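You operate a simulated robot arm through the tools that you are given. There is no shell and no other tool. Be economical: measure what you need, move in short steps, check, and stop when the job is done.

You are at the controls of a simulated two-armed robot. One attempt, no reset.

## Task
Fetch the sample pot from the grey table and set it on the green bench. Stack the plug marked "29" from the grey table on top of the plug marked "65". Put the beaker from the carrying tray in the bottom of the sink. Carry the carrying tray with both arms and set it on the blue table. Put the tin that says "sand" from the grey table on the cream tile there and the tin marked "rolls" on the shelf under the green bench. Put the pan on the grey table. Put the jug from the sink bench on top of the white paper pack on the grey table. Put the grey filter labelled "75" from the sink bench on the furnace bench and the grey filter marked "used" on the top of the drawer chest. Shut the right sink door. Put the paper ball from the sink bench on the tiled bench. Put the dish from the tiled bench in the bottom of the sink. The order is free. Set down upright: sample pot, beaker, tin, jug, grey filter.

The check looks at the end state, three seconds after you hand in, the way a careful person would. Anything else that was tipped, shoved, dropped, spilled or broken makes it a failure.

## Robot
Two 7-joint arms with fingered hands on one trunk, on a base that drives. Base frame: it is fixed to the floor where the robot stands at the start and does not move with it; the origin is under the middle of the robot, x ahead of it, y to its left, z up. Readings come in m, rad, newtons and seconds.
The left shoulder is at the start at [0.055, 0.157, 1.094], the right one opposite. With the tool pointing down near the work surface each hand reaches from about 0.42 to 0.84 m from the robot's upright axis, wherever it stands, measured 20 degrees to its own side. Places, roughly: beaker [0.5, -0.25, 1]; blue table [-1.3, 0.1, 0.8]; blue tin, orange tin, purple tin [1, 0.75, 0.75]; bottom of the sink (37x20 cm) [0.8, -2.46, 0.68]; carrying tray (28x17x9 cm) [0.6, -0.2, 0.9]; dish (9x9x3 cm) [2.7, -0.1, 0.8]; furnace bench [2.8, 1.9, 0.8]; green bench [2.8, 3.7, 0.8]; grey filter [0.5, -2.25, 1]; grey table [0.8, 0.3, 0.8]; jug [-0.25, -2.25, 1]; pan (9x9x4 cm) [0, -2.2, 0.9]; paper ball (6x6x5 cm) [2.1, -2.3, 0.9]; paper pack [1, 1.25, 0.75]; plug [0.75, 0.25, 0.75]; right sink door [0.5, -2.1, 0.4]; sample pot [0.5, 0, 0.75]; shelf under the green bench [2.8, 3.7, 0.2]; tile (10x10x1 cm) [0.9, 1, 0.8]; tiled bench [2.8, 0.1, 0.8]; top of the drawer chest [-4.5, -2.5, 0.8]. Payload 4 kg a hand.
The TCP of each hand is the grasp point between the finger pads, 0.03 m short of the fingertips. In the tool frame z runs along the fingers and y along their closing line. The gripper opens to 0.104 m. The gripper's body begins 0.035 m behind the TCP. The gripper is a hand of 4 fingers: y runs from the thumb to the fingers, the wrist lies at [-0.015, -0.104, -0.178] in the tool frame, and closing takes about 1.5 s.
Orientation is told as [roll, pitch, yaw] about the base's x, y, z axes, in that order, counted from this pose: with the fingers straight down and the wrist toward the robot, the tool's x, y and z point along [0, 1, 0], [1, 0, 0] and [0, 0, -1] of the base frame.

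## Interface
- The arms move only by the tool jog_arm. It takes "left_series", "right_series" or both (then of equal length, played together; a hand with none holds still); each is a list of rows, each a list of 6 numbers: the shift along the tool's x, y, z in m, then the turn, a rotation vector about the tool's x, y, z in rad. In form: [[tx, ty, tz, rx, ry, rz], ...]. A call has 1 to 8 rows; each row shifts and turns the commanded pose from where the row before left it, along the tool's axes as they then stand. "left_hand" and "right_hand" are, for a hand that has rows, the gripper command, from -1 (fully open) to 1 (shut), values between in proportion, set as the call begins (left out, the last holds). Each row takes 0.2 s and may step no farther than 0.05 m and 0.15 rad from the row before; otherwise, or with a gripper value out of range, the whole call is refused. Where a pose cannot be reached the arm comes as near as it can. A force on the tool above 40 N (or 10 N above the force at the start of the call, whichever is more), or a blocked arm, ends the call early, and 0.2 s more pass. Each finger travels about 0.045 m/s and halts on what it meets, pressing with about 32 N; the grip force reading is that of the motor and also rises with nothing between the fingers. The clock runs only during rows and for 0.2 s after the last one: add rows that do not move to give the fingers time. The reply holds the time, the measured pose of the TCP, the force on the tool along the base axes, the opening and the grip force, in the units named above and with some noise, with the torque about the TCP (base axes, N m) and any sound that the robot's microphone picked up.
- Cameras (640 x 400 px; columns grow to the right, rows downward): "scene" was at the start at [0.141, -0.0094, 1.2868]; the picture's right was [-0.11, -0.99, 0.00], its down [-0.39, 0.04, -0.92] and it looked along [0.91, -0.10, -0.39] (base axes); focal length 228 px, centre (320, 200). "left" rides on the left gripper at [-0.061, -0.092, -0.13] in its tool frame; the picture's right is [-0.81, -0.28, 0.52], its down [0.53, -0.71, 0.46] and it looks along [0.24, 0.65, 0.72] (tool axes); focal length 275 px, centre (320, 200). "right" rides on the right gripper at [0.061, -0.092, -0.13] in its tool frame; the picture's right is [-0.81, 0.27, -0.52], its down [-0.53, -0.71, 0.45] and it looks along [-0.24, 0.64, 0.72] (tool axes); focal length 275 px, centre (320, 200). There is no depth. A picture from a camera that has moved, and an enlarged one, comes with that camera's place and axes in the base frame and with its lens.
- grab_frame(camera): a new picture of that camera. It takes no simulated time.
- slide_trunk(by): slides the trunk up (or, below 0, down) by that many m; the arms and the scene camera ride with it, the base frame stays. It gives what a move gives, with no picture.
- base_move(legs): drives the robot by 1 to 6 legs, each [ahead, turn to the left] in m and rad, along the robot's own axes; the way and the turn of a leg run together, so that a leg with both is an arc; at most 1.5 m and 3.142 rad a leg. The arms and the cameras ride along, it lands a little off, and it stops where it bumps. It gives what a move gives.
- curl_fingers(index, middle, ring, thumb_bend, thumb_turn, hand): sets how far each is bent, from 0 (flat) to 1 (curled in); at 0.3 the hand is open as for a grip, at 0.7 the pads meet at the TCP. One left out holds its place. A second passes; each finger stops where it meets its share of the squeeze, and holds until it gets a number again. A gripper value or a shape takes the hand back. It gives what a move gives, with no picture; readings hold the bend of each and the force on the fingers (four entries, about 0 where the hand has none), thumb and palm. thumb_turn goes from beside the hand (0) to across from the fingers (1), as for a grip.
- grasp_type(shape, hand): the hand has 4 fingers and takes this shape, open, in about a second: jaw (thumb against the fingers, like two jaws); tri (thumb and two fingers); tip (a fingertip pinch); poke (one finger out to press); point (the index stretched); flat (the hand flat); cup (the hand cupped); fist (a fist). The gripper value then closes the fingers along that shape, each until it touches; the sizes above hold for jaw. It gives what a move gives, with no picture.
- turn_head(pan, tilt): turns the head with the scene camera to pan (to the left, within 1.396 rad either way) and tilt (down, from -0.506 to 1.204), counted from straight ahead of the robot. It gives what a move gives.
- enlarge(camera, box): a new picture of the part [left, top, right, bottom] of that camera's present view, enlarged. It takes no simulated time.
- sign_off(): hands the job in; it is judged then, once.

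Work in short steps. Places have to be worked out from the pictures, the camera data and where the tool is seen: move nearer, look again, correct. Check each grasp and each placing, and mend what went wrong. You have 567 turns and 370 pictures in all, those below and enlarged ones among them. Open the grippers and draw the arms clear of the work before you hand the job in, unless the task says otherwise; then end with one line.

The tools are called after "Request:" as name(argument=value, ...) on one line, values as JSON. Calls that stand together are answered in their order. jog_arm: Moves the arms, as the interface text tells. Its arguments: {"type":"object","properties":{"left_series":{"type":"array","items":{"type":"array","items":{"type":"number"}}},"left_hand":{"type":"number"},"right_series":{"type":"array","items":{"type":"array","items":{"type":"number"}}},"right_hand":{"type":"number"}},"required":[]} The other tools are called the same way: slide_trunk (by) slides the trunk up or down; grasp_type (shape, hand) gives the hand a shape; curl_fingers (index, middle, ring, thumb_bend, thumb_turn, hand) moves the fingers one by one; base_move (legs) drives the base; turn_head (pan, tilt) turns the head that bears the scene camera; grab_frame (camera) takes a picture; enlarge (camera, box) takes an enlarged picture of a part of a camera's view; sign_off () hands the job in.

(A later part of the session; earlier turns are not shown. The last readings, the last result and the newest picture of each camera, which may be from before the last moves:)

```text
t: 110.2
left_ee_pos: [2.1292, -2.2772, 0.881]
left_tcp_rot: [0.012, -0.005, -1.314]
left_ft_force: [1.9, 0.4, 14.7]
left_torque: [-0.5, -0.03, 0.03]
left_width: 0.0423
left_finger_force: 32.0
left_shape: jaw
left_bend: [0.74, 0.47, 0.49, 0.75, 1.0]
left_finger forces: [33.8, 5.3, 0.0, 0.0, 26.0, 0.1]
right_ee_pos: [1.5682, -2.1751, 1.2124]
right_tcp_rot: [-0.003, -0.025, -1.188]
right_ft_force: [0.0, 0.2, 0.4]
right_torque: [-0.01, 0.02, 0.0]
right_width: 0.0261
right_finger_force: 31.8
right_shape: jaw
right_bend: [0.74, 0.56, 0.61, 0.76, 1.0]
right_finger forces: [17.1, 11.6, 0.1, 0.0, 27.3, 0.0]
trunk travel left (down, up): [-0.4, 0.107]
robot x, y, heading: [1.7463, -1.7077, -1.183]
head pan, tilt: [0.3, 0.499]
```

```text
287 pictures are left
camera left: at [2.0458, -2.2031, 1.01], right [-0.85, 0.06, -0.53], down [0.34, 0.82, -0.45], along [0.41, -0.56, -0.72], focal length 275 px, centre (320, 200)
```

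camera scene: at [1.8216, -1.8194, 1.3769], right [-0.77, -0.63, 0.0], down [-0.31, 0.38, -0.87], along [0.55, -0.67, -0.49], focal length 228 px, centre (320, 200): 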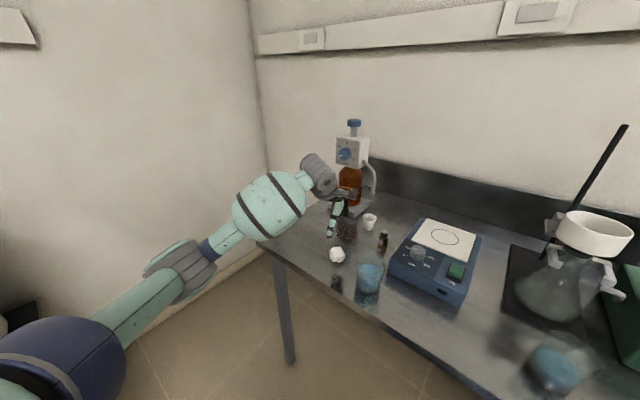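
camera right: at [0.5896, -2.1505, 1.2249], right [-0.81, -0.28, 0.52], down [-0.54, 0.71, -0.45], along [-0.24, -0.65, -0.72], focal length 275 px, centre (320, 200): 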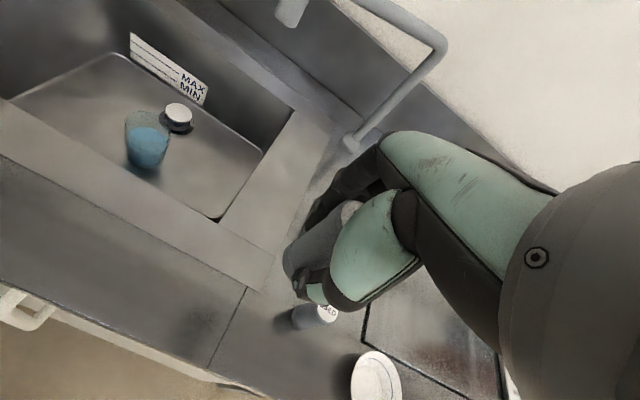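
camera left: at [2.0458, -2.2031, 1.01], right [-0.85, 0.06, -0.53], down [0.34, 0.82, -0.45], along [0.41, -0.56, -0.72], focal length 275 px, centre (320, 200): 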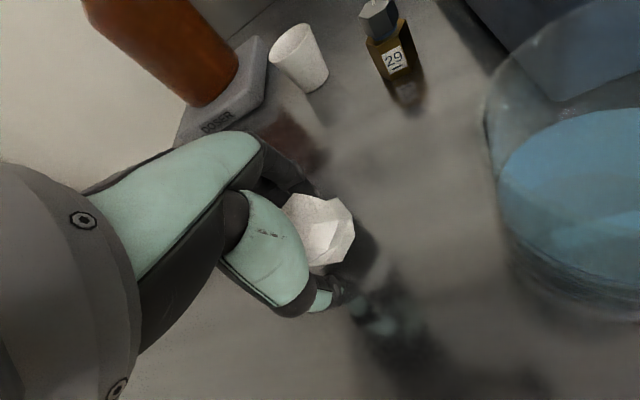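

Ball gripped. I lift it and check.

Request:
jog_arm(left_series=[[0, 0, -0.03, 0, 0, 0], [0, 0, -0.045, 0, 0, 0], [0, 0, -0.045, 0, 0, 0], [0, -0.02, -0.045, 0, 0, 0], [0, -0.02, -0.045, 0, 0, 0], [0, -0.03, -0.035, 0, 0, 0], [0, -0.03, -0.03, 0, 0, 0]])

Request:
grab_frame(camera="left")

Request:
grab_frame(camera="scene")

```text
t: 111.8
left_ee_pos: [2.1027, -2.1792, 1.1569]
left_tcp_rot: [0.012, -0.003, -1.316]
left_ft_force: [-0.2, -0.3, -0.5]
left_torque: [0.0, 0.01, -0.02]
left_width: 0.0421
left_finger_force: 32.1
left_shape: jaw
left_bend: [0.74, 0.47, 0.49, 0.75, 1.0]
left_finger forces: [18.8, 5.0, 0.1, 0.0, 24.9, 0.0]
right_ee_pos: [1.5696, -2.1751, 1.2131]
right_tcp_rot: [-0.007, -0.025, -1.188]
right_ft_force: [-0.4, 0.8, -1.0]
right_torque: [-0.03, 0.03, 0.02]
right_width: 0.0262
right_finger_force: 31.7
right_shape: jaw
right_bend: [0.74, 0.56, 0.61, 0.76, 1.0]
right_finger forces: [17.0, 11.7, 0.0, 0.1, 27.4, 0.0]
trunk travel left (down, up): [-0.4, 0.107]
robot x, y, heading: [1.7443, -1.7064, -1.183]
head pan, tilt: [0.3, 0.499]
```

```text
286 pictures are left
camera left: at [2.0187, -2.1052, 1.2861], right [-0.85, 0.06, -0.53], down [0.34, 0.82, -0.45], along [0.41, -0.56, -0.72], focal length 275 px, centre (320, 200)
```

left: 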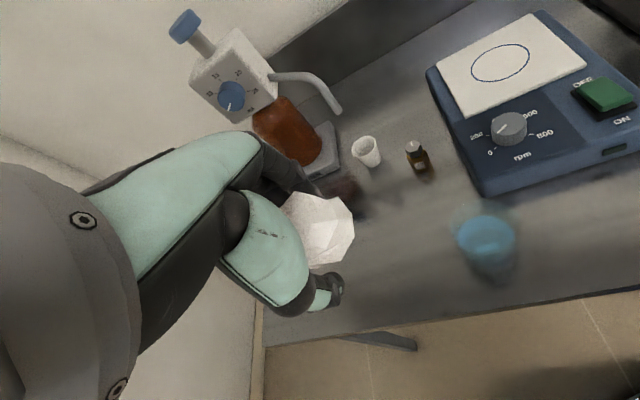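

```text
285 pictures are left
camera scene: at [1.8223, -1.8179, 1.377], right [-0.77, -0.63, 0.0], down [-0.31, 0.38, -0.87], along [0.55, -0.67, -0.49], focal length 228 px, centre (320, 200)
```

scene: 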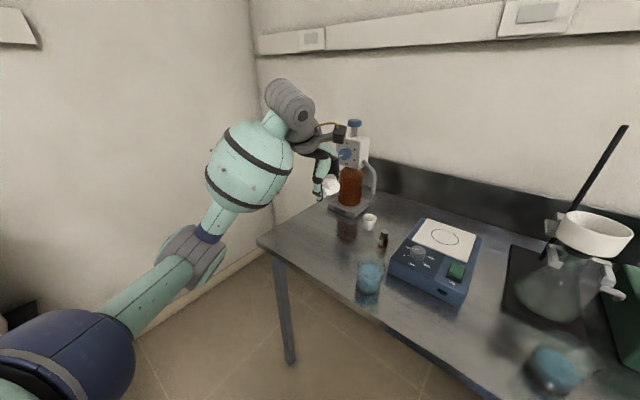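

Ball held. I back out, turn left toward the aisle between the grey table and far benches, and look.

Request:
base_move(legs=[[-0.5, 0], [0, 2.45]])

Request:
turn_head(pan=-0.1, tilt=0.4)

Request:
grab_frame(camera="scene")

```text
t: 121.6
left_ee_pos: [1.6079, -0.6479, 1.1558]
left_tcp_rot: [0.01, -0.004, 1.096]
left_ft_force: [-0.3, -1.1, -0.2]
left_torque: [-0.02, -0.01, 0.0]
left_width: 0.0414
left_finger_force: 31.9
left_shape: jaw
left_bend: [0.74, 0.47, 0.49, 0.76, 1.0]
left_finger forces: [18.8, 4.9, 0.0, 0.1, 24.3, 0.1]
right_ee_pos: [2.0021, -1.0073, 1.2134]
right_tcp_rot: [-0.005, -0.024, 1.223]
right_ft_force: [-0.8, 0.1, -1.1]
right_torque: [-0.02, 0.04, -0.02]
right_width: 0.0261
right_finger_force: 32.4
right_shape: jaw
right_bend: [0.74, 0.55, 0.61, 0.76, 1.0]
right_finger forces: [16.8, 12.2, 0.1, 0.1, 26.3, 0.0]
trunk travel left (down, up): [-0.4, 0.107]
robot x, y, heading: [1.5715, -1.2417, 1.225]
head pan, tilt: [0.3, 0.499]
```

```text
t: 122.5
left_ee_pos: [1.6059, -0.6592, 1.1635]
left_tcp_rot: [0.005, -0.031, 1.088]
left_ft_force: [-0.4, -0.5, 0.2]
left_torque: [-0.01, -0.01, 0.02]
left_width: 0.0411
left_finger_force: 32.7
left_shape: jaw
left_bend: [0.74, 0.48, 0.5, 0.76, 1.0]
left_finger forces: [19.2, 5.3, 0.0, 0.0, 24.8, 0.0]
right_ee_pos: [1.9981, -1.0196, 1.2178]
right_tcp_rot: [-0.005, -0.034, 1.222]
right_ft_force: [-0.1, -1.4, -1.4]
right_torque: [-0.02, -0.07, 0.04]
right_width: 0.0259
right_finger_force: 31.7
right_shape: jaw
right_bend: [0.74, 0.55, 0.61, 0.76, 1.0]
right_finger forces: [17.7, 12.0, 0.0, 0.0, 27.3, 0.0]
trunk travel left (down, up): [-0.4, 0.107]
robot x, y, heading: [1.5755, -1.2461, 1.229]
head pan, tilt: [-0.099, 0.4]
```

```text
284 pictures are left
camera scene: at [1.6306, -1.115, 1.386], right [0.9, -0.43, 0.0], down [-0.17, -0.36, -0.92], along [0.39, 0.83, -0.4], focal length 228 px, centre (320, 200)
```

scene: 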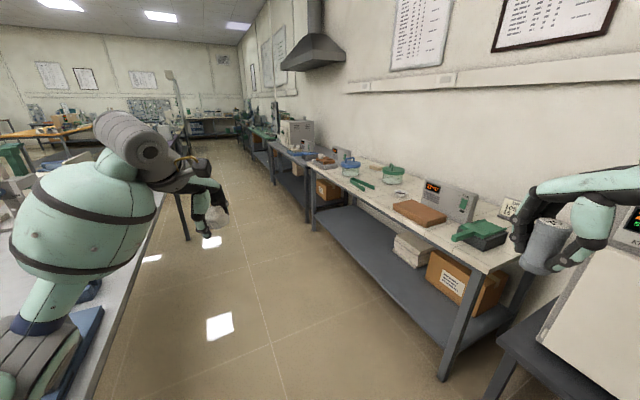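

The aisle is clear. I drive up it and turn to face the tiled bench.

Request:
base_move(legs=[[1.05, 0], [0, -1.22]])

Request:
turn_head(pan=0, tilt=0.45)

Request:
grab_frame(camera="scene")

```text
t: 131.8
left_ee_pos: [2.4937, -0.0649, 1.1616]
left_tcp_rot: [0.016, -0.016, -0.119]
left_ft_force: [0.2, -0.7, -0.3]
left_torque: [0.02, 0.02, 0.03]
left_width: 0.0408
left_finger_force: 32.5
left_shape: jaw
left_bend: [0.74, 0.48, 0.49, 0.76, 1.0]
left_finger forces: [18.9, 4.8, 0.0, 0.0, 24.0, 0.0]
right_ee_pos: [2.2961, -0.5596, 1.217]
right_tcp_rot: [-0.005, -0.035, 0.01]
right_ft_force: [0.1, 0.5, 0.1]
right_torque: [0.0, 0.01, -0.02]
right_width: 0.026
right_finger_force: 31.9
right_shape: jaw
right_bend: [0.74, 0.55, 0.61, 0.76, 1.0]
right_finger forces: [17.2, 12.1, 0.0, 0.0, 26.2, 0.0]
trunk travel left (down, up): [-0.4, 0.107]
robot x, y, heading: [1.9368, -0.2341, 0.012]
head pan, tilt: [-0.099, 0.4]
```

```text
t: 132.4
left_ee_pos: [2.4835, -0.0674, 1.1703]
left_tcp_rot: [0.007, -0.046, -0.127]
left_ft_force: [0.2, 0.0, -0.2]
left_torque: [-0.01, -0.01, -0.03]
left_width: 0.041
left_finger_force: 32.2
left_shape: jaw
left_bend: [0.74, 0.48, 0.5, 0.76, 1.0]
left_finger forces: [19.1, 5.0, 0.0, 0.0, 24.3, 0.1]
right_ee_pos: [2.2816, -0.5604, 1.2213]
right_tcp_rot: [-0.006, -0.046, 0.01]
right_ft_force: [-0.1, 0.1, -0.6]
right_torque: [0.0, -0.03, -0.04]
right_width: 0.0256
right_finger_force: 32.4
right_shape: jaw
right_bend: [0.74, 0.55, 0.61, 0.76, 1.0]
right_finger forces: [17.1, 12.1, 0.0, 0.1, 26.6, 0.0]
trunk travel left (down, up): [-0.4, 0.107]
robot x, y, heading: [1.9337, -0.2343, 0.014]
head pan, tilt: [0.0, 0.45]
```

```text
283 pictures are left
camera scene: at [2.0786, -0.2311, 1.3811], right [0.01, -1.0, 0.0], down [-0.45, -0.01, -0.89], along [0.89, 0.01, -0.45], focal length 228 px, centre (320, 200)
```

scene: 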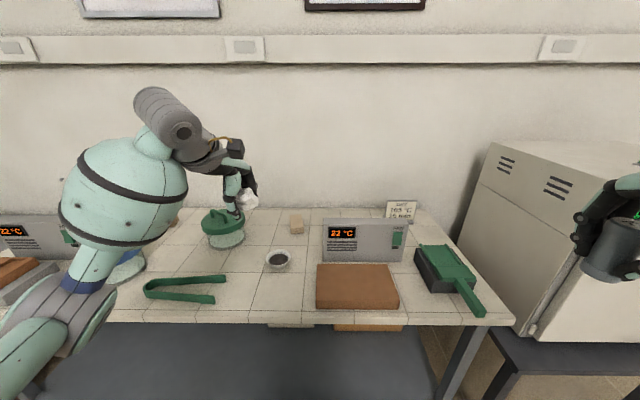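

The tiled bench shows the dish near (2.72, -0.07). I look closer from both cameras.

Request:
enlarge(camera="scene", box=[180, 200, 380, 325])

Request:
grab_frame(camera="left")

```text
3.20 times, centred on (280, 262) of scene
camera zoom: at [2.0786, -0.2311, 1.3811], right [0.01, -1.0, 0.0], down [-0.45, -0.01, -0.89], along [0.89, 0.01, -0.45], focal length 731 px, centre (448, 0)
```

zoom: 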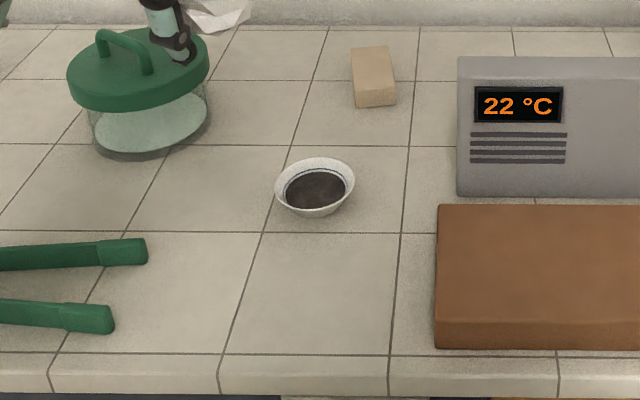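

```text
281 pictures are left
camera left: at [2.3791, -0.1179, 1.2966], right [-0.35, -0.77, -0.53], down [-0.62, 0.62, -0.48], along [0.7, 0.16, -0.69], focal length 275 px, centre (320, 200)
```

left: 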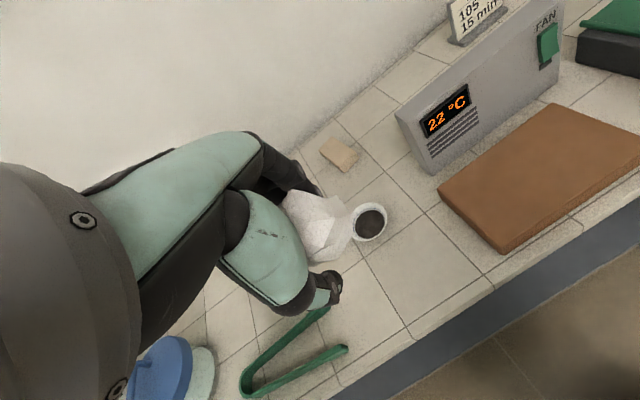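

Dish is at (2.716, -0.077), rim z≈0.833, with dark powder in it – must stay level. First I set the ball down at about (2.585, -0.125).

Request:
jog_arm(left_series=[[-0.015, 0.036, 0, 0.046, 0, 0], [-0.015, 0.036, 0, 0, 0, 0], [-0.015, 0.036, 0, 0, 0, 0], [0, 0, 0.045, 0, 0, 0], [0, 0, 0.045, 0, 0, 0], [0, 0, 0.045, 0, 0, 0], [0, 0, 0.045, 0, 0, 0], [0, 0, 0.045, 0, 0, 0]])

Request:
grab_frame(camera="scene")

Request:
grab_frame(camera="left")

```text
t: 134.2
left_ee_pos: [2.5769, -0.1169, 0.9435]
left_tcp_rot: [0.017, 0.016, -0.115]
left_ft_force: [0.0, 0.2, -0.1]
left_torque: [0.0, -0.01, 0.0]
left_width: 0.0407
left_finger_force: 31.9
left_shape: jaw
left_bend: [0.74, 0.48, 0.49, 0.76, 1.0]
left_finger forces: [18.9, 4.7, 0.0, 0.1, 23.8, 0.0]
right_ee_pos: [2.2813, -0.5603, 1.2208]
right_tcp_rot: [-0.005, -0.045, 0.009]
right_ft_force: [0.4, 0.4, -1.1]
right_torque: [0.04, 0.03, -0.02]
right_width: 0.0257
right_finger_force: 32.6
right_shape: jaw
right_bend: [0.74, 0.55, 0.61, 0.76, 1.0]
right_finger forces: [17.1, 12.1, 0.0, 0.0, 26.7, 0.0]
trunk travel left (down, up): [-0.4, 0.107]
robot x, y, heading: [1.9338, -0.2314, 0.015]
head pan, tilt: [0.0, 0.45]
```

```text
280 pictures are left
camera scene: at [2.0774, -0.2302, 1.3812], right [0.01, -1.0, 0.0], down [-0.45, -0.01, -0.89], along [0.89, 0.01, -0.45], focal length 228 px, centre (320, 200)
```

scene: 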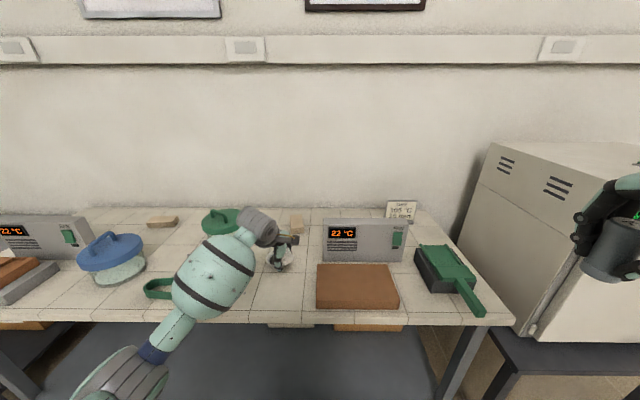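

```text
279 pictures are left
camera left: at [2.4812, -0.1704, 1.0755], right [-0.38, -0.76, -0.53], down [-0.65, 0.62, -0.43], along [0.66, 0.18, -0.73], focal length 275 px, centre (320, 200)
```

left: 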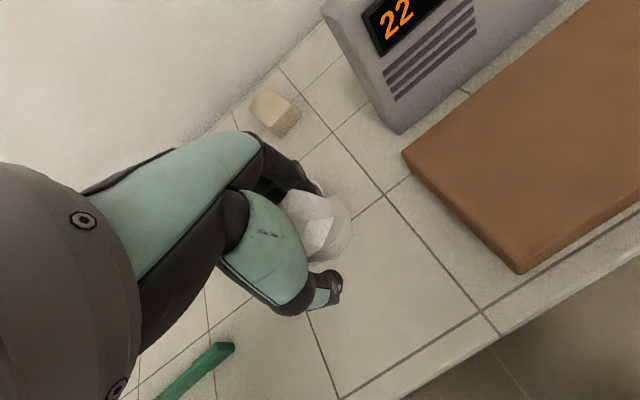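

I shift 2 cm nearer the bench front to stay clear of the dish, and lower till contact.

Request:
jog_arm(left_series=[[0, -0.02, 0, 0, 0, 0], [0, 0, 0.04, -0.016, 0, 0], [0, 0, 0.04, 0, 0, 0], [0, 0, 0.015, 0, 0, 0], [0, 0, 0.005, 0, 0, 0], [0, 0, 0.004, 0, 0, 0], [0, 0, 0, 0, 0, 0]])

Request:
enlarge(camera="scene", box=[180, 200, 380, 325])

```text
t: 135.8
left_ee_pos: [2.5554, -0.1128, 0.839]
left_tcp_rot: [0.017, 0.003, -0.116]
left_ft_force: [0.2, 0.0, -0.1]
left_torque: [0.01, 0.02, 0.02]
left_width: 0.0407
left_finger_force: 32.5
left_shape: jaw
left_bend: [0.74, 0.48, 0.49, 0.76, 1.0]
left_finger forces: [19.0, 4.7, 0.0, 0.0, 23.8, 0.0]
right_ee_pos: [2.2815, -0.5589, 1.2218]
right_tcp_rot: [-0.005, -0.045, 0.008]
right_ft_force: [-0.2, -0.3, -1.2]
right_torque: [-0.01, 0.02, -0.01]
right_width: 0.0257
right_finger_force: 32.3
right_shape: jaw
right_bend: [0.74, 0.55, 0.61, 0.76, 1.0]
right_finger forces: [17.0, 12.3, 0.0, 0.0, 26.5, 0.0]
trunk travel left (down, up): [-0.4, 0.107]
robot x, y, heading: [1.9303, -0.2329, 0.009]
head pan, tilt: [0.0, 0.45]
```

```text
3.20 times, centred on (280, 262) of scene
camera zoom: at [2.0768, -0.2301, 1.3813], right [0.01, -1.0, 0.0], down [-0.45, -0.01, -0.89], along [0.89, 0.01, -0.45], focal length 731 px, centre (448, 0)
```

zoom: 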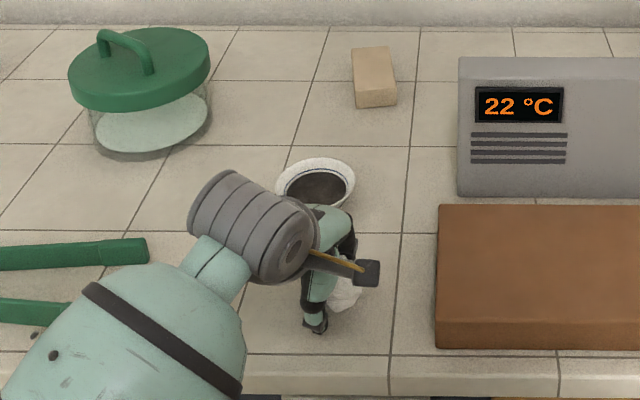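

Not yet touching; I lower further in small steps.

Request:
jog_arm(left_series=[[0, 0, 0.005, 0, 0, 0], [0, 0, 0.005, 0, 0, 0], [0, 0, 0.005, 0, 0, 0], [0, 0, 0, 0, 0, 0]])

Request:
grab_frame(camera="left")

```text
t: 136.8
left_ee_pos: [2.5571, -0.1147, 0.8304]
left_tcp_rot: [0.016, -0.01, -0.117]
left_ft_force: [2.1, 2.2, 27.8]
left_torque: [-0.29, -0.85, 0.08]
left_width: 0.0406
left_finger_force: 32.1
left_shape: jaw
left_bend: [0.75, 0.48, 0.49, 0.76, 1.0]
left_finger forces: [45.4, 4.9, 0.1, 0.1, 23.7, 0.0]
right_ee_pos: [2.2797, -0.5591, 1.223]
right_tcp_rot: [-0.005, -0.05, 0.008]
right_ft_force: [-1.2, 0.6, -1.5]
right_torque: [0.01, -0.01, -0.02]
right_width: 0.0256
right_finger_force: 31.9
right_shape: jaw
right_bend: [0.74, 0.55, 0.61, 0.76, 1.0]
right_finger forces: [17.1, 12.2, 0.0, 0.0, 26.7, 0.0]
trunk travel left (down, up): [-0.4, 0.107]
robot x, y, heading: [1.9353, -0.2309, 0.013]
head pan, tilt: [0.0, 0.45]
```

```text
277 pictures are left
camera left: at [2.458, -0.1659, 0.959], right [-0.36, -0.77, -0.53], down [-0.64, 0.62, -0.45], along [0.68, 0.18, -0.71], focal length 275 px, centre (320, 200)
```

left: 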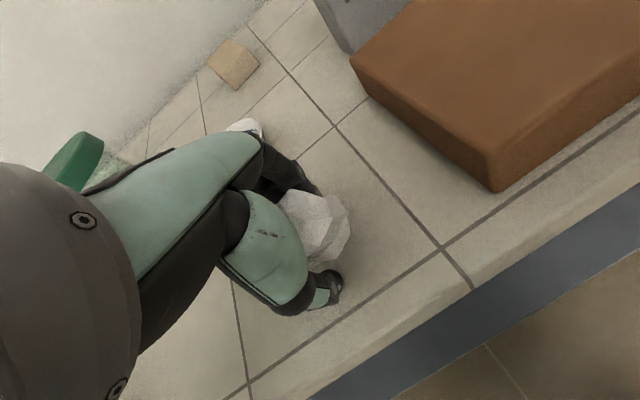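

Contact: fingertips at the tiled bench (z≈0.80). I ease up 4 mm and open.

Request:
jog_arm(left_series=[[0, 0, -0.006, 0, 0, 0], [0, 0, 0, 0, 0, 0]])

Request:
jog_arm(left_series=[[0, 0, 0, 0, 0, 0], [0, 0, 0, 0, 0, 0], [0, 0, 0, 0, 0, 0], [0, 0, 0, 0, 0, 0], [0, 0, 0, 0, 0, 0], [0, 0, 0, 0, 0, 0], [0, 0, 0, 0, 0, 0]], left_hand=-1)

Request:
grab_frame(camera="left")

```text
t: 137.4
left_ee_pos: [2.557, -0.1134, 0.8303]
left_tcp_rot: [0.018, 0.003, -0.117]
left_ft_force: [5.7, 0.5, 15.5]
left_torque: [-0.2, -0.67, 0.07]
left_width: 0.0405
left_finger_force: 32.0
left_shape: jaw
left_bend: [0.74, 0.48, 0.49, 0.77, 1.0]
left_finger forces: [33.2, 5.3, 0.0, 0.0, 20.7, 0.1]
right_ee_pos: [2.2807, -0.5611, 1.2212]
right_tcp_rot: [-0.004, -0.048, 0.008]
right_ft_force: [0.2, 0.0, 0.0]
right_torque: [0.0, 0.04, 0.01]
right_width: 0.0256
right_finger_force: 31.9
right_shape: jaw
right_bend: [0.74, 0.55, 0.61, 0.76, 1.0]
right_finger forces: [17.1, 12.3, 0.0, 0.0, 26.6, 0.0]
trunk travel left (down, up): [-0.4, 0.107]
robot x, y, heading: [1.9332, -0.2311, 0.009]
head pan, tilt: [0.0, 0.45]
```

```text
t: 139.1
left_ee_pos: [2.5552, -0.1136, 0.8305]
left_tcp_rot: [0.017, 0.001, -0.118]
left_ft_force: [-3.8, -0.3, 8.0]
left_torque: [0.02, -0.41, -0.03]
left_width: 0.1013
left_finger_force: 0.0
left_shape: jaw
left_bend: [0.3, 0.31, 0.3, 0.3, 0.98]
left_finger forces: [0.1, 8.6, 0.0, 0.0, 0.0, 0.1]
right_ee_pos: [2.2803, -0.5605, 1.2208]
right_tcp_rot: [-0.006, -0.049, 0.008]
right_ft_force: [-0.3, 0.5, -1.4]
right_torque: [0.01, 0.01, -0.01]
right_width: 0.0256
right_finger_force: 32.1
right_shape: jaw
right_bend: [0.74, 0.55, 0.61, 0.76, 1.0]
right_finger forces: [17.1, 12.2, 0.1, 0.0, 26.6, 0.0]
trunk travel left (down, up): [-0.4, 0.107]
robot x, y, heading: [1.9299, -0.2348, 0.016]
head pan, tilt: [0.0, 0.45]
```

```text
276 pictures are left
camera left: at [2.4577, -0.1658, 0.9603], right [-0.37, -0.76, -0.53], down [-0.65, 0.62, -0.44], along [0.67, 0.18, -0.72], focal length 275 px, centre (320, 200)
```

left: 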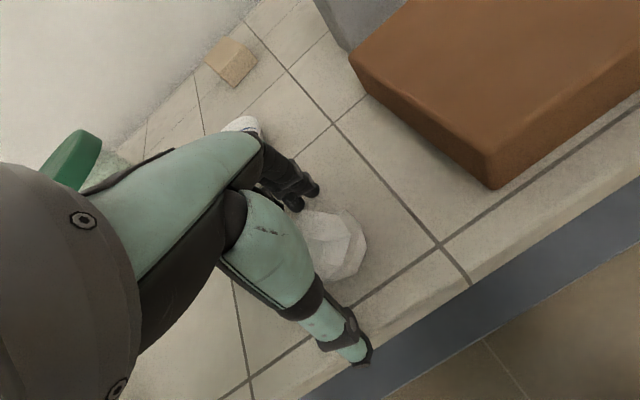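

Ball rests on the tiles. I raise the hand and look at the dish from above.

Request:
jog_arm(left_series=[[0, 0, -0.03, 0, 0, 0], [0, 0, -0.045, 0, 0, 0], [0, 0, -0.045, 0, 0, 0], [0.004, 0.045, 0, 0, 0, 0], [0.004, 0.045, 0, 0, 0, 0], [0.004, 0.045, 0, 0, 0, 0], [0, 0, 0, 0, 0, 0]])

Request:
grab_frame(camera="left")

Request:
enlarge(camera="scene", box=[180, 200, 380, 325])

```text
t: 140.7
left_ee_pos: [2.6951, -0.1206, 0.9499]
left_tcp_rot: [0.018, 0.003, -0.118]
left_ft_force: [0.9, -0.7, 0.6]
left_torque: [0.01, 0.01, 0.0]
left_width: 0.1037
left_finger_force: 0.0
left_shape: jaw
left_bend: [0.3, 0.3, 0.3, 0.3, 0.98]
left_finger forces: [0.0, 0.0, 0.0, 0.1, 0.0, 0.0]
right_ee_pos: [2.2812, -0.5595, 1.2223]
right_tcp_rot: [-0.006, -0.046, 0.008]
right_ft_force: [0.3, 0.8, -1.1]
right_torque: [0.03, -0.03, -0.03]
right_width: 0.0256
right_finger_force: 31.9
right_shape: jaw
right_bend: [0.74, 0.55, 0.61, 0.76, 1.0]
right_finger forces: [17.1, 12.3, 0.0, 0.0, 26.5, 0.1]
trunk travel left (down, up): [-0.4, 0.107]
robot x, y, heading: [1.935, -0.234, 0.014]
head pan, tilt: [0.0, 0.45]
```

```text
275 pictures are left
camera left: at [2.5963, -0.1731, 1.0799], right [-0.37, -0.76, -0.53], down [-0.65, 0.62, -0.45], along [0.67, 0.18, -0.72], focal length 275 px, centre (320, 200)
```

left: 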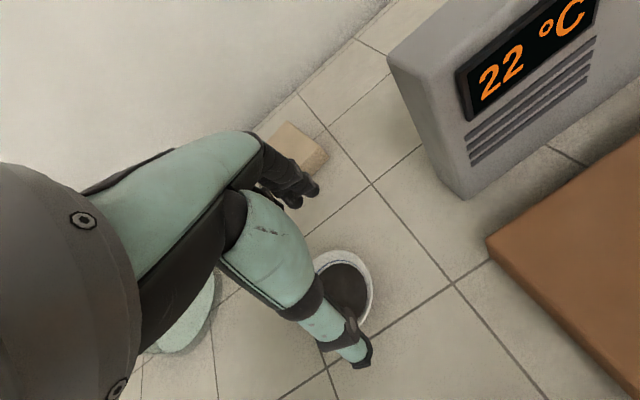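

```text
3.20 times, centred on (280, 262) of scene
camera zoom: at [2.0768, -0.2297, 1.3813], right [0.01, -1.0, 0.0], down [-0.45, -0.01, -0.89], along [0.89, 0.01, -0.45], focal length 731 px, centre (448, 0)
```

zoom: 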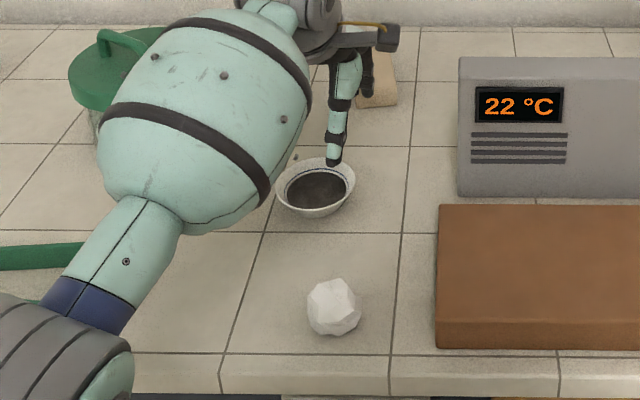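

Dish centre ≈(2.71, -0.079). I centre over it at height and check.

Request:
jog_arm(left_series=[[0.022, 0.005, 0, 0, 0, 0], [0.021, 0.005, 0, 0, 0, 0], [0, 0, 0.03, 0, 0, 0], [0, 0, 0.02, 0, 0, 0], [0, 0, 0, 0, 0, 0]])

Request:
grab_frame(camera="left")

Request:
enlarge(camera="scene", box=[230, 200, 350, 275])

```text
t: 141.8
left_ee_pos: [2.709, -0.0776, 0.9005]
left_tcp_rot: [0.018, 0.004, -0.116]
left_ft_force: [0.3, -1.1, 0.3]
left_torque: [-0.01, 0.0, 0.01]
left_width: 0.1034
left_finger_force: 0.0
left_shape: jaw
left_bend: [0.3, 0.3, 0.3, 0.3, 0.98]
left_finger forces: [0.1, 0.0, 0.1, 0.1, 0.0, 0.1]
right_ee_pos: [2.2816, -0.56, 1.2206]
right_tcp_rot: [-0.005, -0.045, 0.009]
right_ft_force: [-0.4, 0.7, -0.9]
right_torque: [0.0, -0.01, 0.02]
right_width: 0.0257
right_finger_force: 32.2
right_shape: jaw
right_bend: [0.74, 0.55, 0.61, 0.76, 1.0]
right_finger forces: [17.2, 12.3, 0.0, 0.1, 26.6, 0.1]
trunk travel left (down, up): [-0.4, 0.107]
robot x, y, heading: [1.9327, -0.2315, 0.013]
head pan, tilt: [0.0, 0.45]
```

```text
273 pictures are left
camera left: at [2.6117, -0.1302, 1.031], right [-0.37, -0.76, -0.53], down [-0.65, 0.62, -0.44], along [0.67, 0.18, -0.72], focal length 275 px, centre (320, 200)
```

left: 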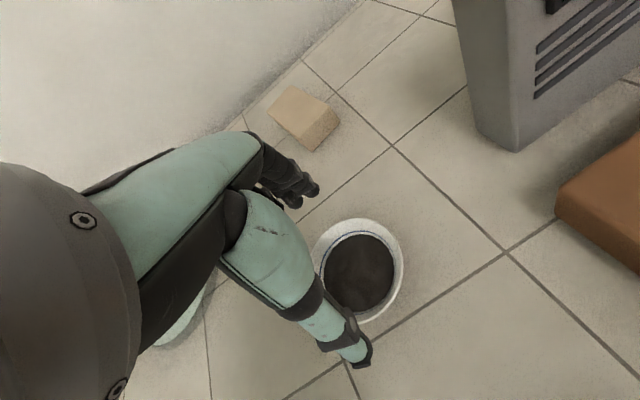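

```text
5.33 times, centred on (290, 238) of scene
camera zoom: at [2.0768, -0.2302, 1.3813], right [0.01, -1.0, 0.0], down [-0.45, -0.01, -0.89], along [0.89, 0.01, -0.45], focal length 1218 px, centre (480, 0)
```

zoom: 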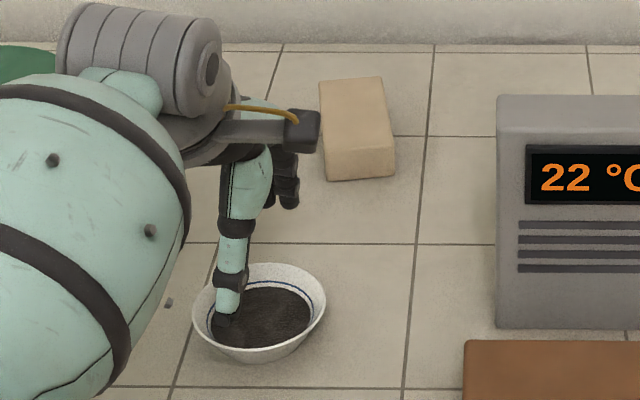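

Centred within ~2 mm. I descend to rim level.

Request:
jog_arm(left_series=[[0, 0, 0.025, 0, 0, 0], [0, 0, 0.02, 0, 0, 0], [0, 0, 0.013, 0, 0, 0], [0, 0, 0, 0, 0, 0]])

Request:
grab_frame(camera="left")

Request:
enlarge(camera="scene", box=[230, 200, 350, 275])

```text
t: 142.5
left_ee_pos: [2.7045, -0.0767, 0.8605]
left_tcp_rot: [0.021, -0.01, -0.113]
left_ft_force: [0.5, 0.4, -0.5]
left_torque: [-0.04, -0.01, 0.01]
left_width: 0.1042
left_finger_force: 0.0
left_shape: jaw
left_bend: [0.3, 0.3, 0.3, 0.3, 0.98]
left_finger forces: [0.1, 0.0, 0.1, 0.1, 0.1, 0.0]
right_ee_pos: [2.2643, -0.5595, 1.2258]
right_tcp_rot: [-0.007, -0.061, 0.009]
right_ft_force: [0.1, 0.1, -1.0]
right_torque: [-0.01, -0.05, 0.03]
right_width: 0.0257
right_finger_force: 32.3
right_shape: jaw
right_bend: [0.74, 0.55, 0.61, 0.76, 1.0]
right_finger forces: [17.7, 12.2, 0.0, 0.0, 27.0, 0.0]
trunk travel left (down, up): [-0.4, 0.107]
robot x, y, heading: [1.9323, -0.2374, 0.012]
head pan, tilt: [0.0, 0.45]
stopped in row 3 (left hand): the arm was blocked; the commanded pose is now the measured one
```

```text
271 pictures are left
camera left: at [2.6049, -0.1287, 0.9907], right [-0.36, -0.76, -0.54], down [-0.64, 0.62, -0.45], along [0.68, 0.18, -0.71], focal length 275 px, centre (320, 200)
```

left: 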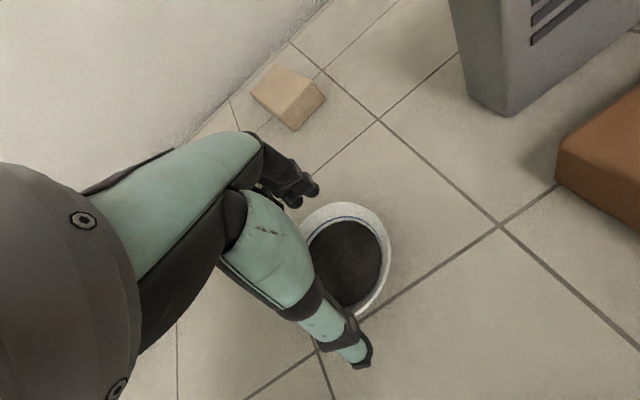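

```text
5.33 times, centred on (290, 238) of scene
camera zoom: at [2.0756, -0.2299, 1.3814], right [0.01, -1.0, 0.0], down [-0.45, -0.01, -0.89], along [0.89, 0.01, -0.45], focal length 1218 px, centre (480, 0)
```

zoom: 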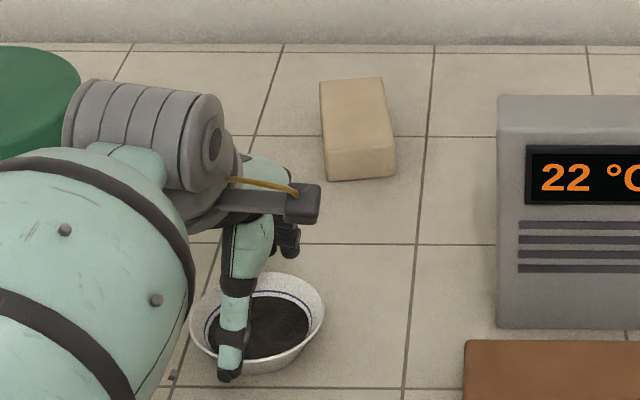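

The arm was blocked at z 0.86. I look at where the left arm touches.

Request:
turn_head(pan=0.3, tilt=0.75)

Request:
grab_frame(camera="scene")

```text
t: 143.3
left_ee_pos: [2.7061, -0.0767, 0.8617]
left_tcp_rot: [0.018, -0.007, -0.117]
left_ft_force: [-0.3, -0.1, 0.6]
left_torque: [-0.01, -0.01, 0.01]
left_width: 0.104
left_finger_force: 0.1
left_shape: jaw
left_bend: [0.3, 0.3, 0.3, 0.3, 0.98]
left_finger forces: [0.0, 0.1, 0.0, 0.0, 0.1, 0.0]
right_ee_pos: [2.2662, -0.5582, 1.2255]
right_tcp_rot: [-0.006, -0.058, 0.009]
right_ft_force: [0.4, -0.4, -0.4]
right_torque: [0.0, 0.01, 0.02]
right_width: 0.0255
right_finger_force: 31.6
right_shape: jaw
right_bend: [0.74, 0.55, 0.61, 0.76, 1.0]
right_finger forces: [17.6, 12.1, 0.0, 0.0, 27.0, 0.1]
trunk travel left (down, up): [-0.4, 0.107]
robot x, y, heading: [1.9378, -0.2309, 0.014]
head pan, tilt: [0.3, 0.75]
```

```text
269 pictures are left
camera scene: at [2.0635, -0.2059, 1.3551], right [0.31, -0.95, 0.0], down [-0.66, -0.21, -0.72], along [0.69, 0.23, -0.69], focal length 228 px, centre (320, 200)
```

scene: 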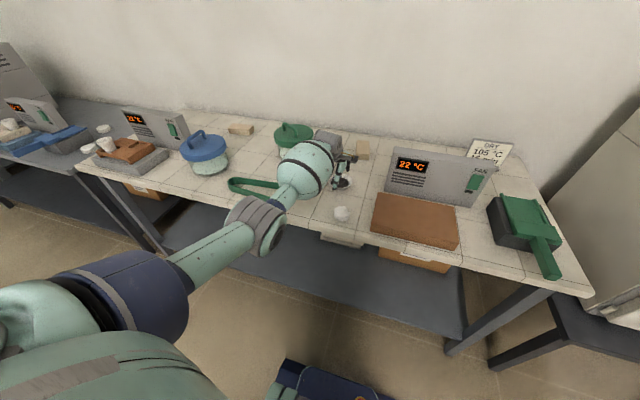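

Request:
enlarge(camera="scene", box=[200, 110, 380, 270])

```text
2.50 times, centred on (290, 190) of scene
camera zoom: at [2.0635, -0.2059, 1.3551], right [0.31, -0.95, 0.0], down [-0.66, -0.21, -0.72], along [0.69, 0.23, -0.69], focal length 571 px, centre (395, 225)
```

zoom: 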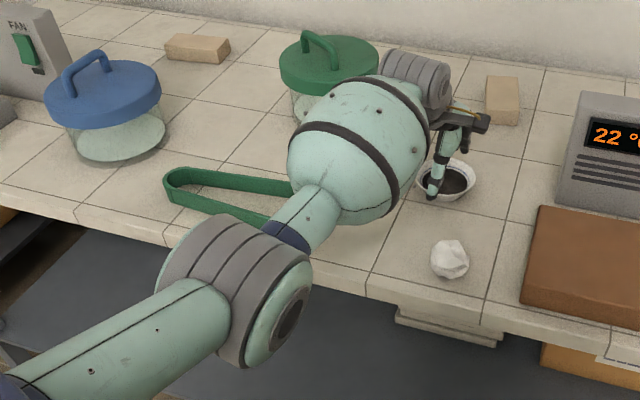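

The elbow is actually high; the arm is near full stretch. I raise the hand 6 cm, drive 0.12 m closer, and re-centre.

Request:
jog_arm(left_series=[[0, 0, -0.03, 0, 0, 0], [0, 0, -0.03, 0, 0, 0], [0, -0.04, -0.02, 0, 0, 0], [0, -0.04, 0, 0, 0, 0], [0, -0.04, 0, 0, 0, 0]])

Request:
base_move(legs=[[0.12, 0]])

Request:
grab_frame(camera="left")

Request:
grab_frame(camera="scene")

```text
t: 144.5
left_ee_pos: [2.5825, -0.0602, 0.9419]
left_tcp_rot: [0.019, -0.011, -0.117]
left_ft_force: [0.0, -0.6, 0.7]
left_torque: [0.01, -0.03, -0.02]
left_width: 0.1038
left_finger_force: 0.0
left_shape: jaw
left_bend: [0.3, 0.3, 0.3, 0.3, 0.98]
left_finger forces: [0.1, 0.1, 0.1, 0.1, 0.1, 0.0]
right_ee_pos: [2.2652, -0.5583, 1.2249]
right_tcp_rot: [-0.007, -0.058, 0.007]
right_ft_force: [0.0, 0.5, -0.6]
right_torque: [0.0, 0.0, -0.01]
right_width: 0.0254
right_finger_force: 31.9
right_shape: jaw
right_bend: [0.74, 0.55, 0.61, 0.76, 1.0]
right_finger forces: [17.6, 12.3, 0.0, 0.0, 27.0, 0.1]
trunk travel left (down, up): [-0.4, 0.107]
robot x, y, heading: [1.9349, -0.2334, 0.012]
head pan, tilt: [0.3, 0.75]
```

```text
t: 145.8
left_ee_pos: [2.7002, -0.0604, 0.9442]
left_tcp_rot: [0.018, -0.014, -0.117]
left_ft_force: [-0.7, 0.2, 0.6]
left_torque: [0.0, -0.01, -0.04]
left_width: 0.1039
left_finger_force: 0.1
left_shape: jaw
left_bend: [0.3, 0.3, 0.3, 0.3, 0.98]
left_finger forces: [0.1, 0.0, 0.1, 0.1, 0.0, 0.0]
right_ee_pos: [2.384, -0.5573, 1.2258]
right_tcp_rot: [-0.007, -0.062, 0.008]
right_ft_force: [0.0, 0.2, -0.5]
right_torque: [0.01, -0.02, -0.04]
right_width: 0.0256
right_finger_force: 31.9
right_shape: jaw
right_bend: [0.74, 0.55, 0.61, 0.76, 1.0]
right_finger forces: [17.5, 12.2, 0.0, 0.0, 26.9, 0.1]
trunk travel left (down, up): [-0.4, 0.107]
robot x, y, heading: [2.054, -0.2336, 0.011]
head pan, tilt: [0.3, 0.75]
```

```text
267 pictures are left
camera left: at [2.6009, -0.1123, 1.0723], right [-0.36, -0.76, -0.54], down [-0.64, 0.62, -0.45], along [0.68, 0.18, -0.71], focal length 275 px, centre (320, 200)
```

left: 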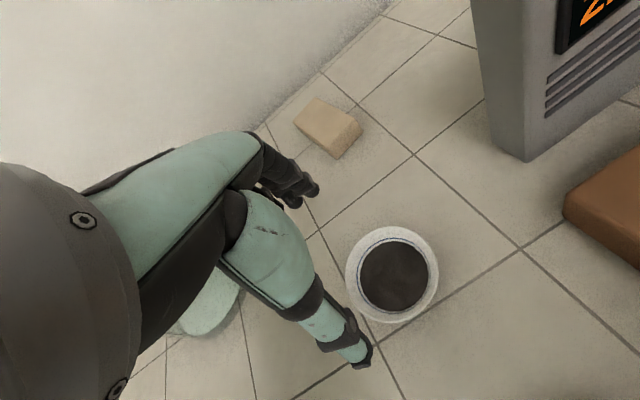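

```text
266 pictures are left
camera scene: at [2.1708, -0.2045, 1.3563], right [0.31, -0.95, 0.0], down [-0.65, -0.21, -0.73], along [0.69, 0.23, -0.68], focal length 228 px, centre (320, 200)
```

scene: 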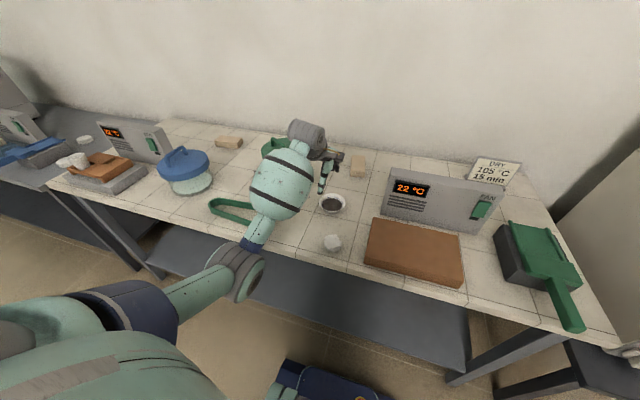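

Dish centre ≈(2.706, -0.077). I centre and descend again.

Request:
jog_arm(left_series=[[-0.016, 0.008, 0, 0.014, 0, 0], [0, 0, 0.035, 0, 0, 0], [0, 0, 0.035, 0, 0, 0], [0, 0, 0.02, 0, 0, 0], [0, 0, 0.012, 0, 0, 0], [0, 0, 0, 0, 0, 0]])

Request:
grab_frame(camera="left")

Request:
enlarge(camera="scene", box=[280, 130, 420, 230])

```text
t: 147.2
left_ee_pos: [2.7056, -0.0753, 0.8426]
left_tcp_rot: [0.019, 0.002, -0.115]
left_ft_force: [-0.2, 0.8, -0.1]
left_torque: [0.03, 0.0, 0.01]
left_width: 0.1043
left_finger_force: 0.1
left_shape: jaw
left_bend: [0.3, 0.3, 0.3, 0.3, 0.98]
left_finger forces: [0.0, 0.0, 0.0, 0.0, 0.0, 0.0]
right_ee_pos: [2.3829, -0.5578, 1.2279]
right_tcp_rot: [-0.007, -0.06, 0.009]
right_ft_force: [0.2, 0.3, -0.8]
right_torque: [0.01, 0.0, 0.04]
right_width: 0.0259
right_finger_force: 32.1
right_shape: jaw
right_bend: [0.74, 0.55, 0.61, 0.76, 1.0]
right_finger forces: [17.5, 12.3, 0.0, 0.0, 26.9, 0.0]
trunk travel left (down, up): [-0.4, 0.107]
robot x, y, heading: [2.0556, -0.2305, 0.015]
head pan, tilt: [0.3, 0.75]
```

```text
265 pictures are left
camera left: at [2.6085, -0.1284, 0.9713], right [-0.37, -0.76, -0.53], down [-0.65, 0.62, -0.44], along [0.67, 0.18, -0.72], focal length 275 px, centre (320, 200)
```

left: 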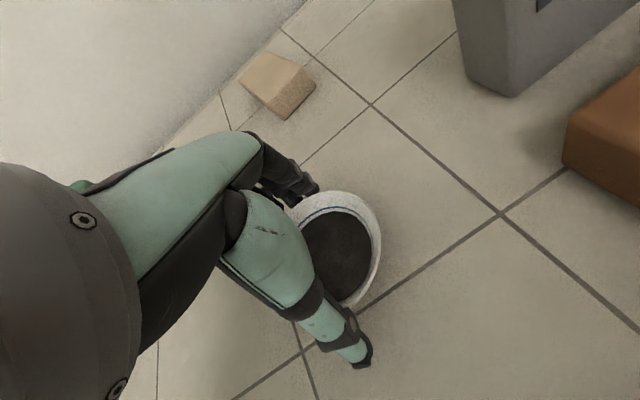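

```text
4.00 times, centred on (350, 180) of scene
camera zoom: at [2.186, -0.2043, 1.3548], right [0.31, -0.95, 0.0], down [-0.66, -0.21, -0.72], along [0.69, 0.23, -0.69], focal length 914 px, centre (200, 280)
```

zoom: 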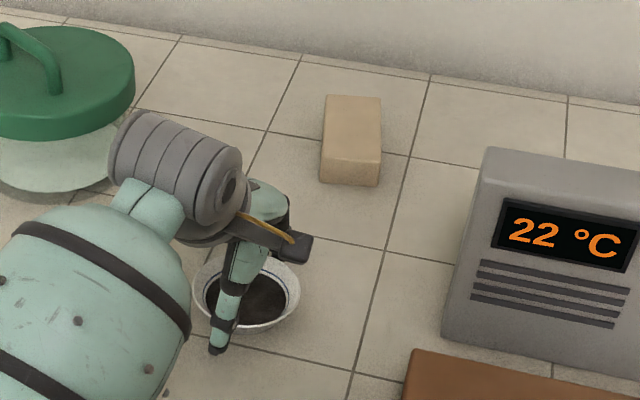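

I shift slightly, lower 6 mm, and close gently.

Request:
jog_arm(left_series=[[-0.005, -0.001, 0.006, 0, 0, 0], [0, 0, 0, 0, 0, 0]])

Request:
jog_arm(left_series=[[0, 0, 0, 0, 0, 0], [0, 0, 0, 0, 0, 0], [0, 0, 0, 0, 0, 0], [0, 0, 0, 0, 0, 0], [0, 0, 0, 0, 0, 0]], left_hand=-0.2)

Request:
grab_frame(camera="left")

Request:
enlarge(camera="scene", box=[280, 130, 420, 230])

```text
t: 147.8
left_ee_pos: [2.7037, -0.0803, 0.8368]
left_tcp_rot: [0.019, 0.0, -0.115]
left_ft_force: [0.8, -0.4, -0.5]
left_torque: [0.0, -0.01, -0.01]
left_width: 0.1039
left_finger_force: 0.1
left_shape: jaw
left_bend: [0.3, 0.3, 0.3, 0.3, 0.98]
left_finger forces: [0.0, 0.0, 0.1, 0.0, 0.0, 0.0]
right_ee_pos: [2.3816, -0.5574, 1.2275]
right_tcp_rot: [-0.006, -0.063, 0.009]
right_ft_force: [0.0, 0.3, -0.5]
right_torque: [0.0, 0.01, 0.02]
right_width: 0.0257
right_finger_force: 31.8
right_shape: jaw
right_bend: [0.74, 0.55, 0.61, 0.76, 1.0]
right_finger forces: [17.5, 12.3, 0.0, 0.0, 26.9, 0.0]
trunk travel left (down, up): [-0.4, 0.107]
robot x, y, heading: [2.0545, -0.2283, 0.012]
head pan, tilt: [0.3, 0.75]
```

```text
t: 149.0
left_ee_pos: [2.7035, -0.0793, 0.8374]
left_tcp_rot: [0.018, -0.001, -0.115]
left_ft_force: [-0.1, 0.5, -0.1]
left_torque: [-0.01, 0.02, -0.01]
left_width: 0.067
left_finger_force: 32.2
left_shape: jaw
left_bend: [0.74, 0.37, 0.36, 0.61, 0.99]
left_finger forces: [22.2, 9.7, 4.0, 0.0, 32.4, 0.0]
right_ee_pos: [2.3818, -0.5584, 1.2271]
right_tcp_rot: [-0.007, -0.063, 0.009]
right_ft_force: [0.5, 0.1, -0.7]
right_torque: [0.0, 0.01, 0.02]
right_width: 0.0256
right_finger_force: 32.0
right_shape: jaw
right_bend: [0.74, 0.55, 0.61, 0.76, 1.0]
right_finger forces: [17.5, 12.4, 0.0, 0.1, 27.0, 0.0]
trunk travel left (down, up): [-0.4, 0.107]
robot x, y, heading: [2.0535, -0.2326, 0.017]
head pan, tilt: [0.3, 0.75]
```

```text
263 pictures are left
camera left: at [2.6057, -0.1325, 0.9665], right [-0.37, -0.76, -0.53], down [-0.65, 0.62, -0.44], along [0.67, 0.18, -0.72], focal length 275 px, centre (320, 200)
```

left: 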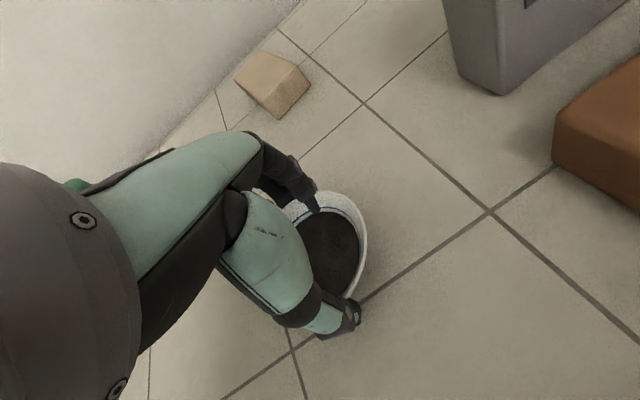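

```text
4.00 times, centred on (350, 180) of scene
camera zoom: at [2.1845, -0.2042, 1.355], right [0.31, -0.95, 0.0], down [-0.66, -0.21, -0.72], along [0.69, 0.23, -0.69], focal length 914 px, centre (200, 280)
```

zoom: 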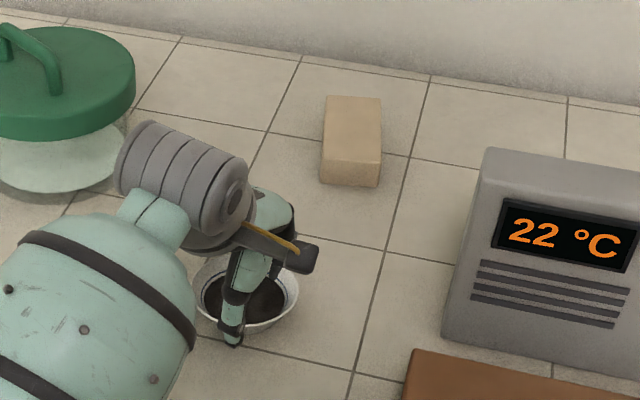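

Gripped. I lift slowly 3 cm and check level.

Request:
jog_arm(left_series=[[0, 0, -0.01, 0, 0, 0], [0, 0, -0.01, 0, 0, 0], [0, 0, -0.015, 0, 0, 0], [0, 0, 0, 0, 0, 0]])

Request:
enlarge(camera="left", box=[240, 150, 420, 350])

Request:
enlarge(camera="scene", box=[280, 130, 420, 230])

```text
t: 150.0
left_ee_pos: [2.7035, -0.0813, 0.8721]
left_tcp_rot: [0.019, -0.001, -0.115]
left_ft_force: [0.3, 0.0, -0.6]
left_torque: [0.01, 0.02, 0.01]
left_width: 0.067
left_finger_force: 31.8
left_shape: jaw
left_bend: [0.74, 0.37, 0.36, 0.62, 0.99]
left_finger forces: [22.2, 9.6, 4.1, 0.0, 32.4, 0.1]
right_ee_pos: [2.3818, -0.5579, 1.2254]
right_tcp_rot: [-0.008, -0.063, 0.008]
right_ft_force: [-0.1, 0.4, -0.9]
right_torque: [0.01, -0.03, -0.02]
right_width: 0.0259
right_finger_force: 31.9
right_shape: jaw
right_bend: [0.74, 0.55, 0.61, 0.76, 1.0]
right_finger forces: [17.5, 12.3, 0.1, 0.0, 27.0, 0.0]
trunk travel left (down, up): [-0.4, 0.107]
robot x, y, heading: [2.0549, -0.2315, 0.016]
head pan, tilt: [0.3, 0.75]
```

```text
2.00 times, centred on (330, 250) of left
camera zoom: at [2.6056, -0.1335, 1.0011], right [-0.37, -0.76, -0.53], down [-0.65, 0.62, -0.44], along [0.67, 0.18, -0.72], focal length 551 px, centre (300, 100)
```

zoom: 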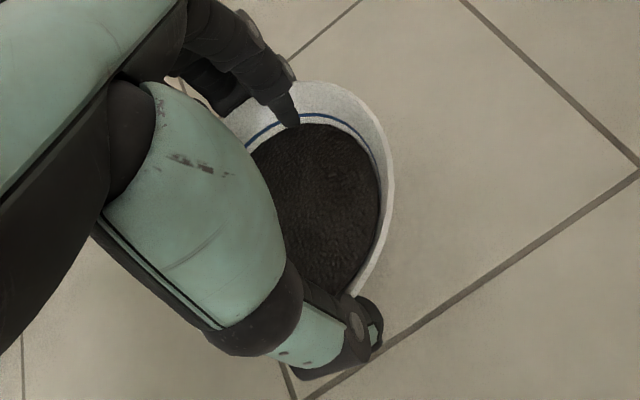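

```text
4.00 times, centred on (350, 180) of scene
camera zoom: at [2.1846, -0.2041, 1.355], right [0.31, -0.95, 0.0], down [-0.66, -0.21, -0.72], along [0.69, 0.23, -0.69], focal length 914 px, centre (200, 280)
```

zoom: 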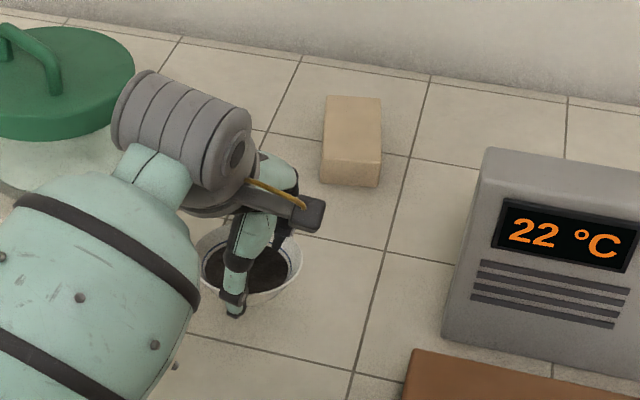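

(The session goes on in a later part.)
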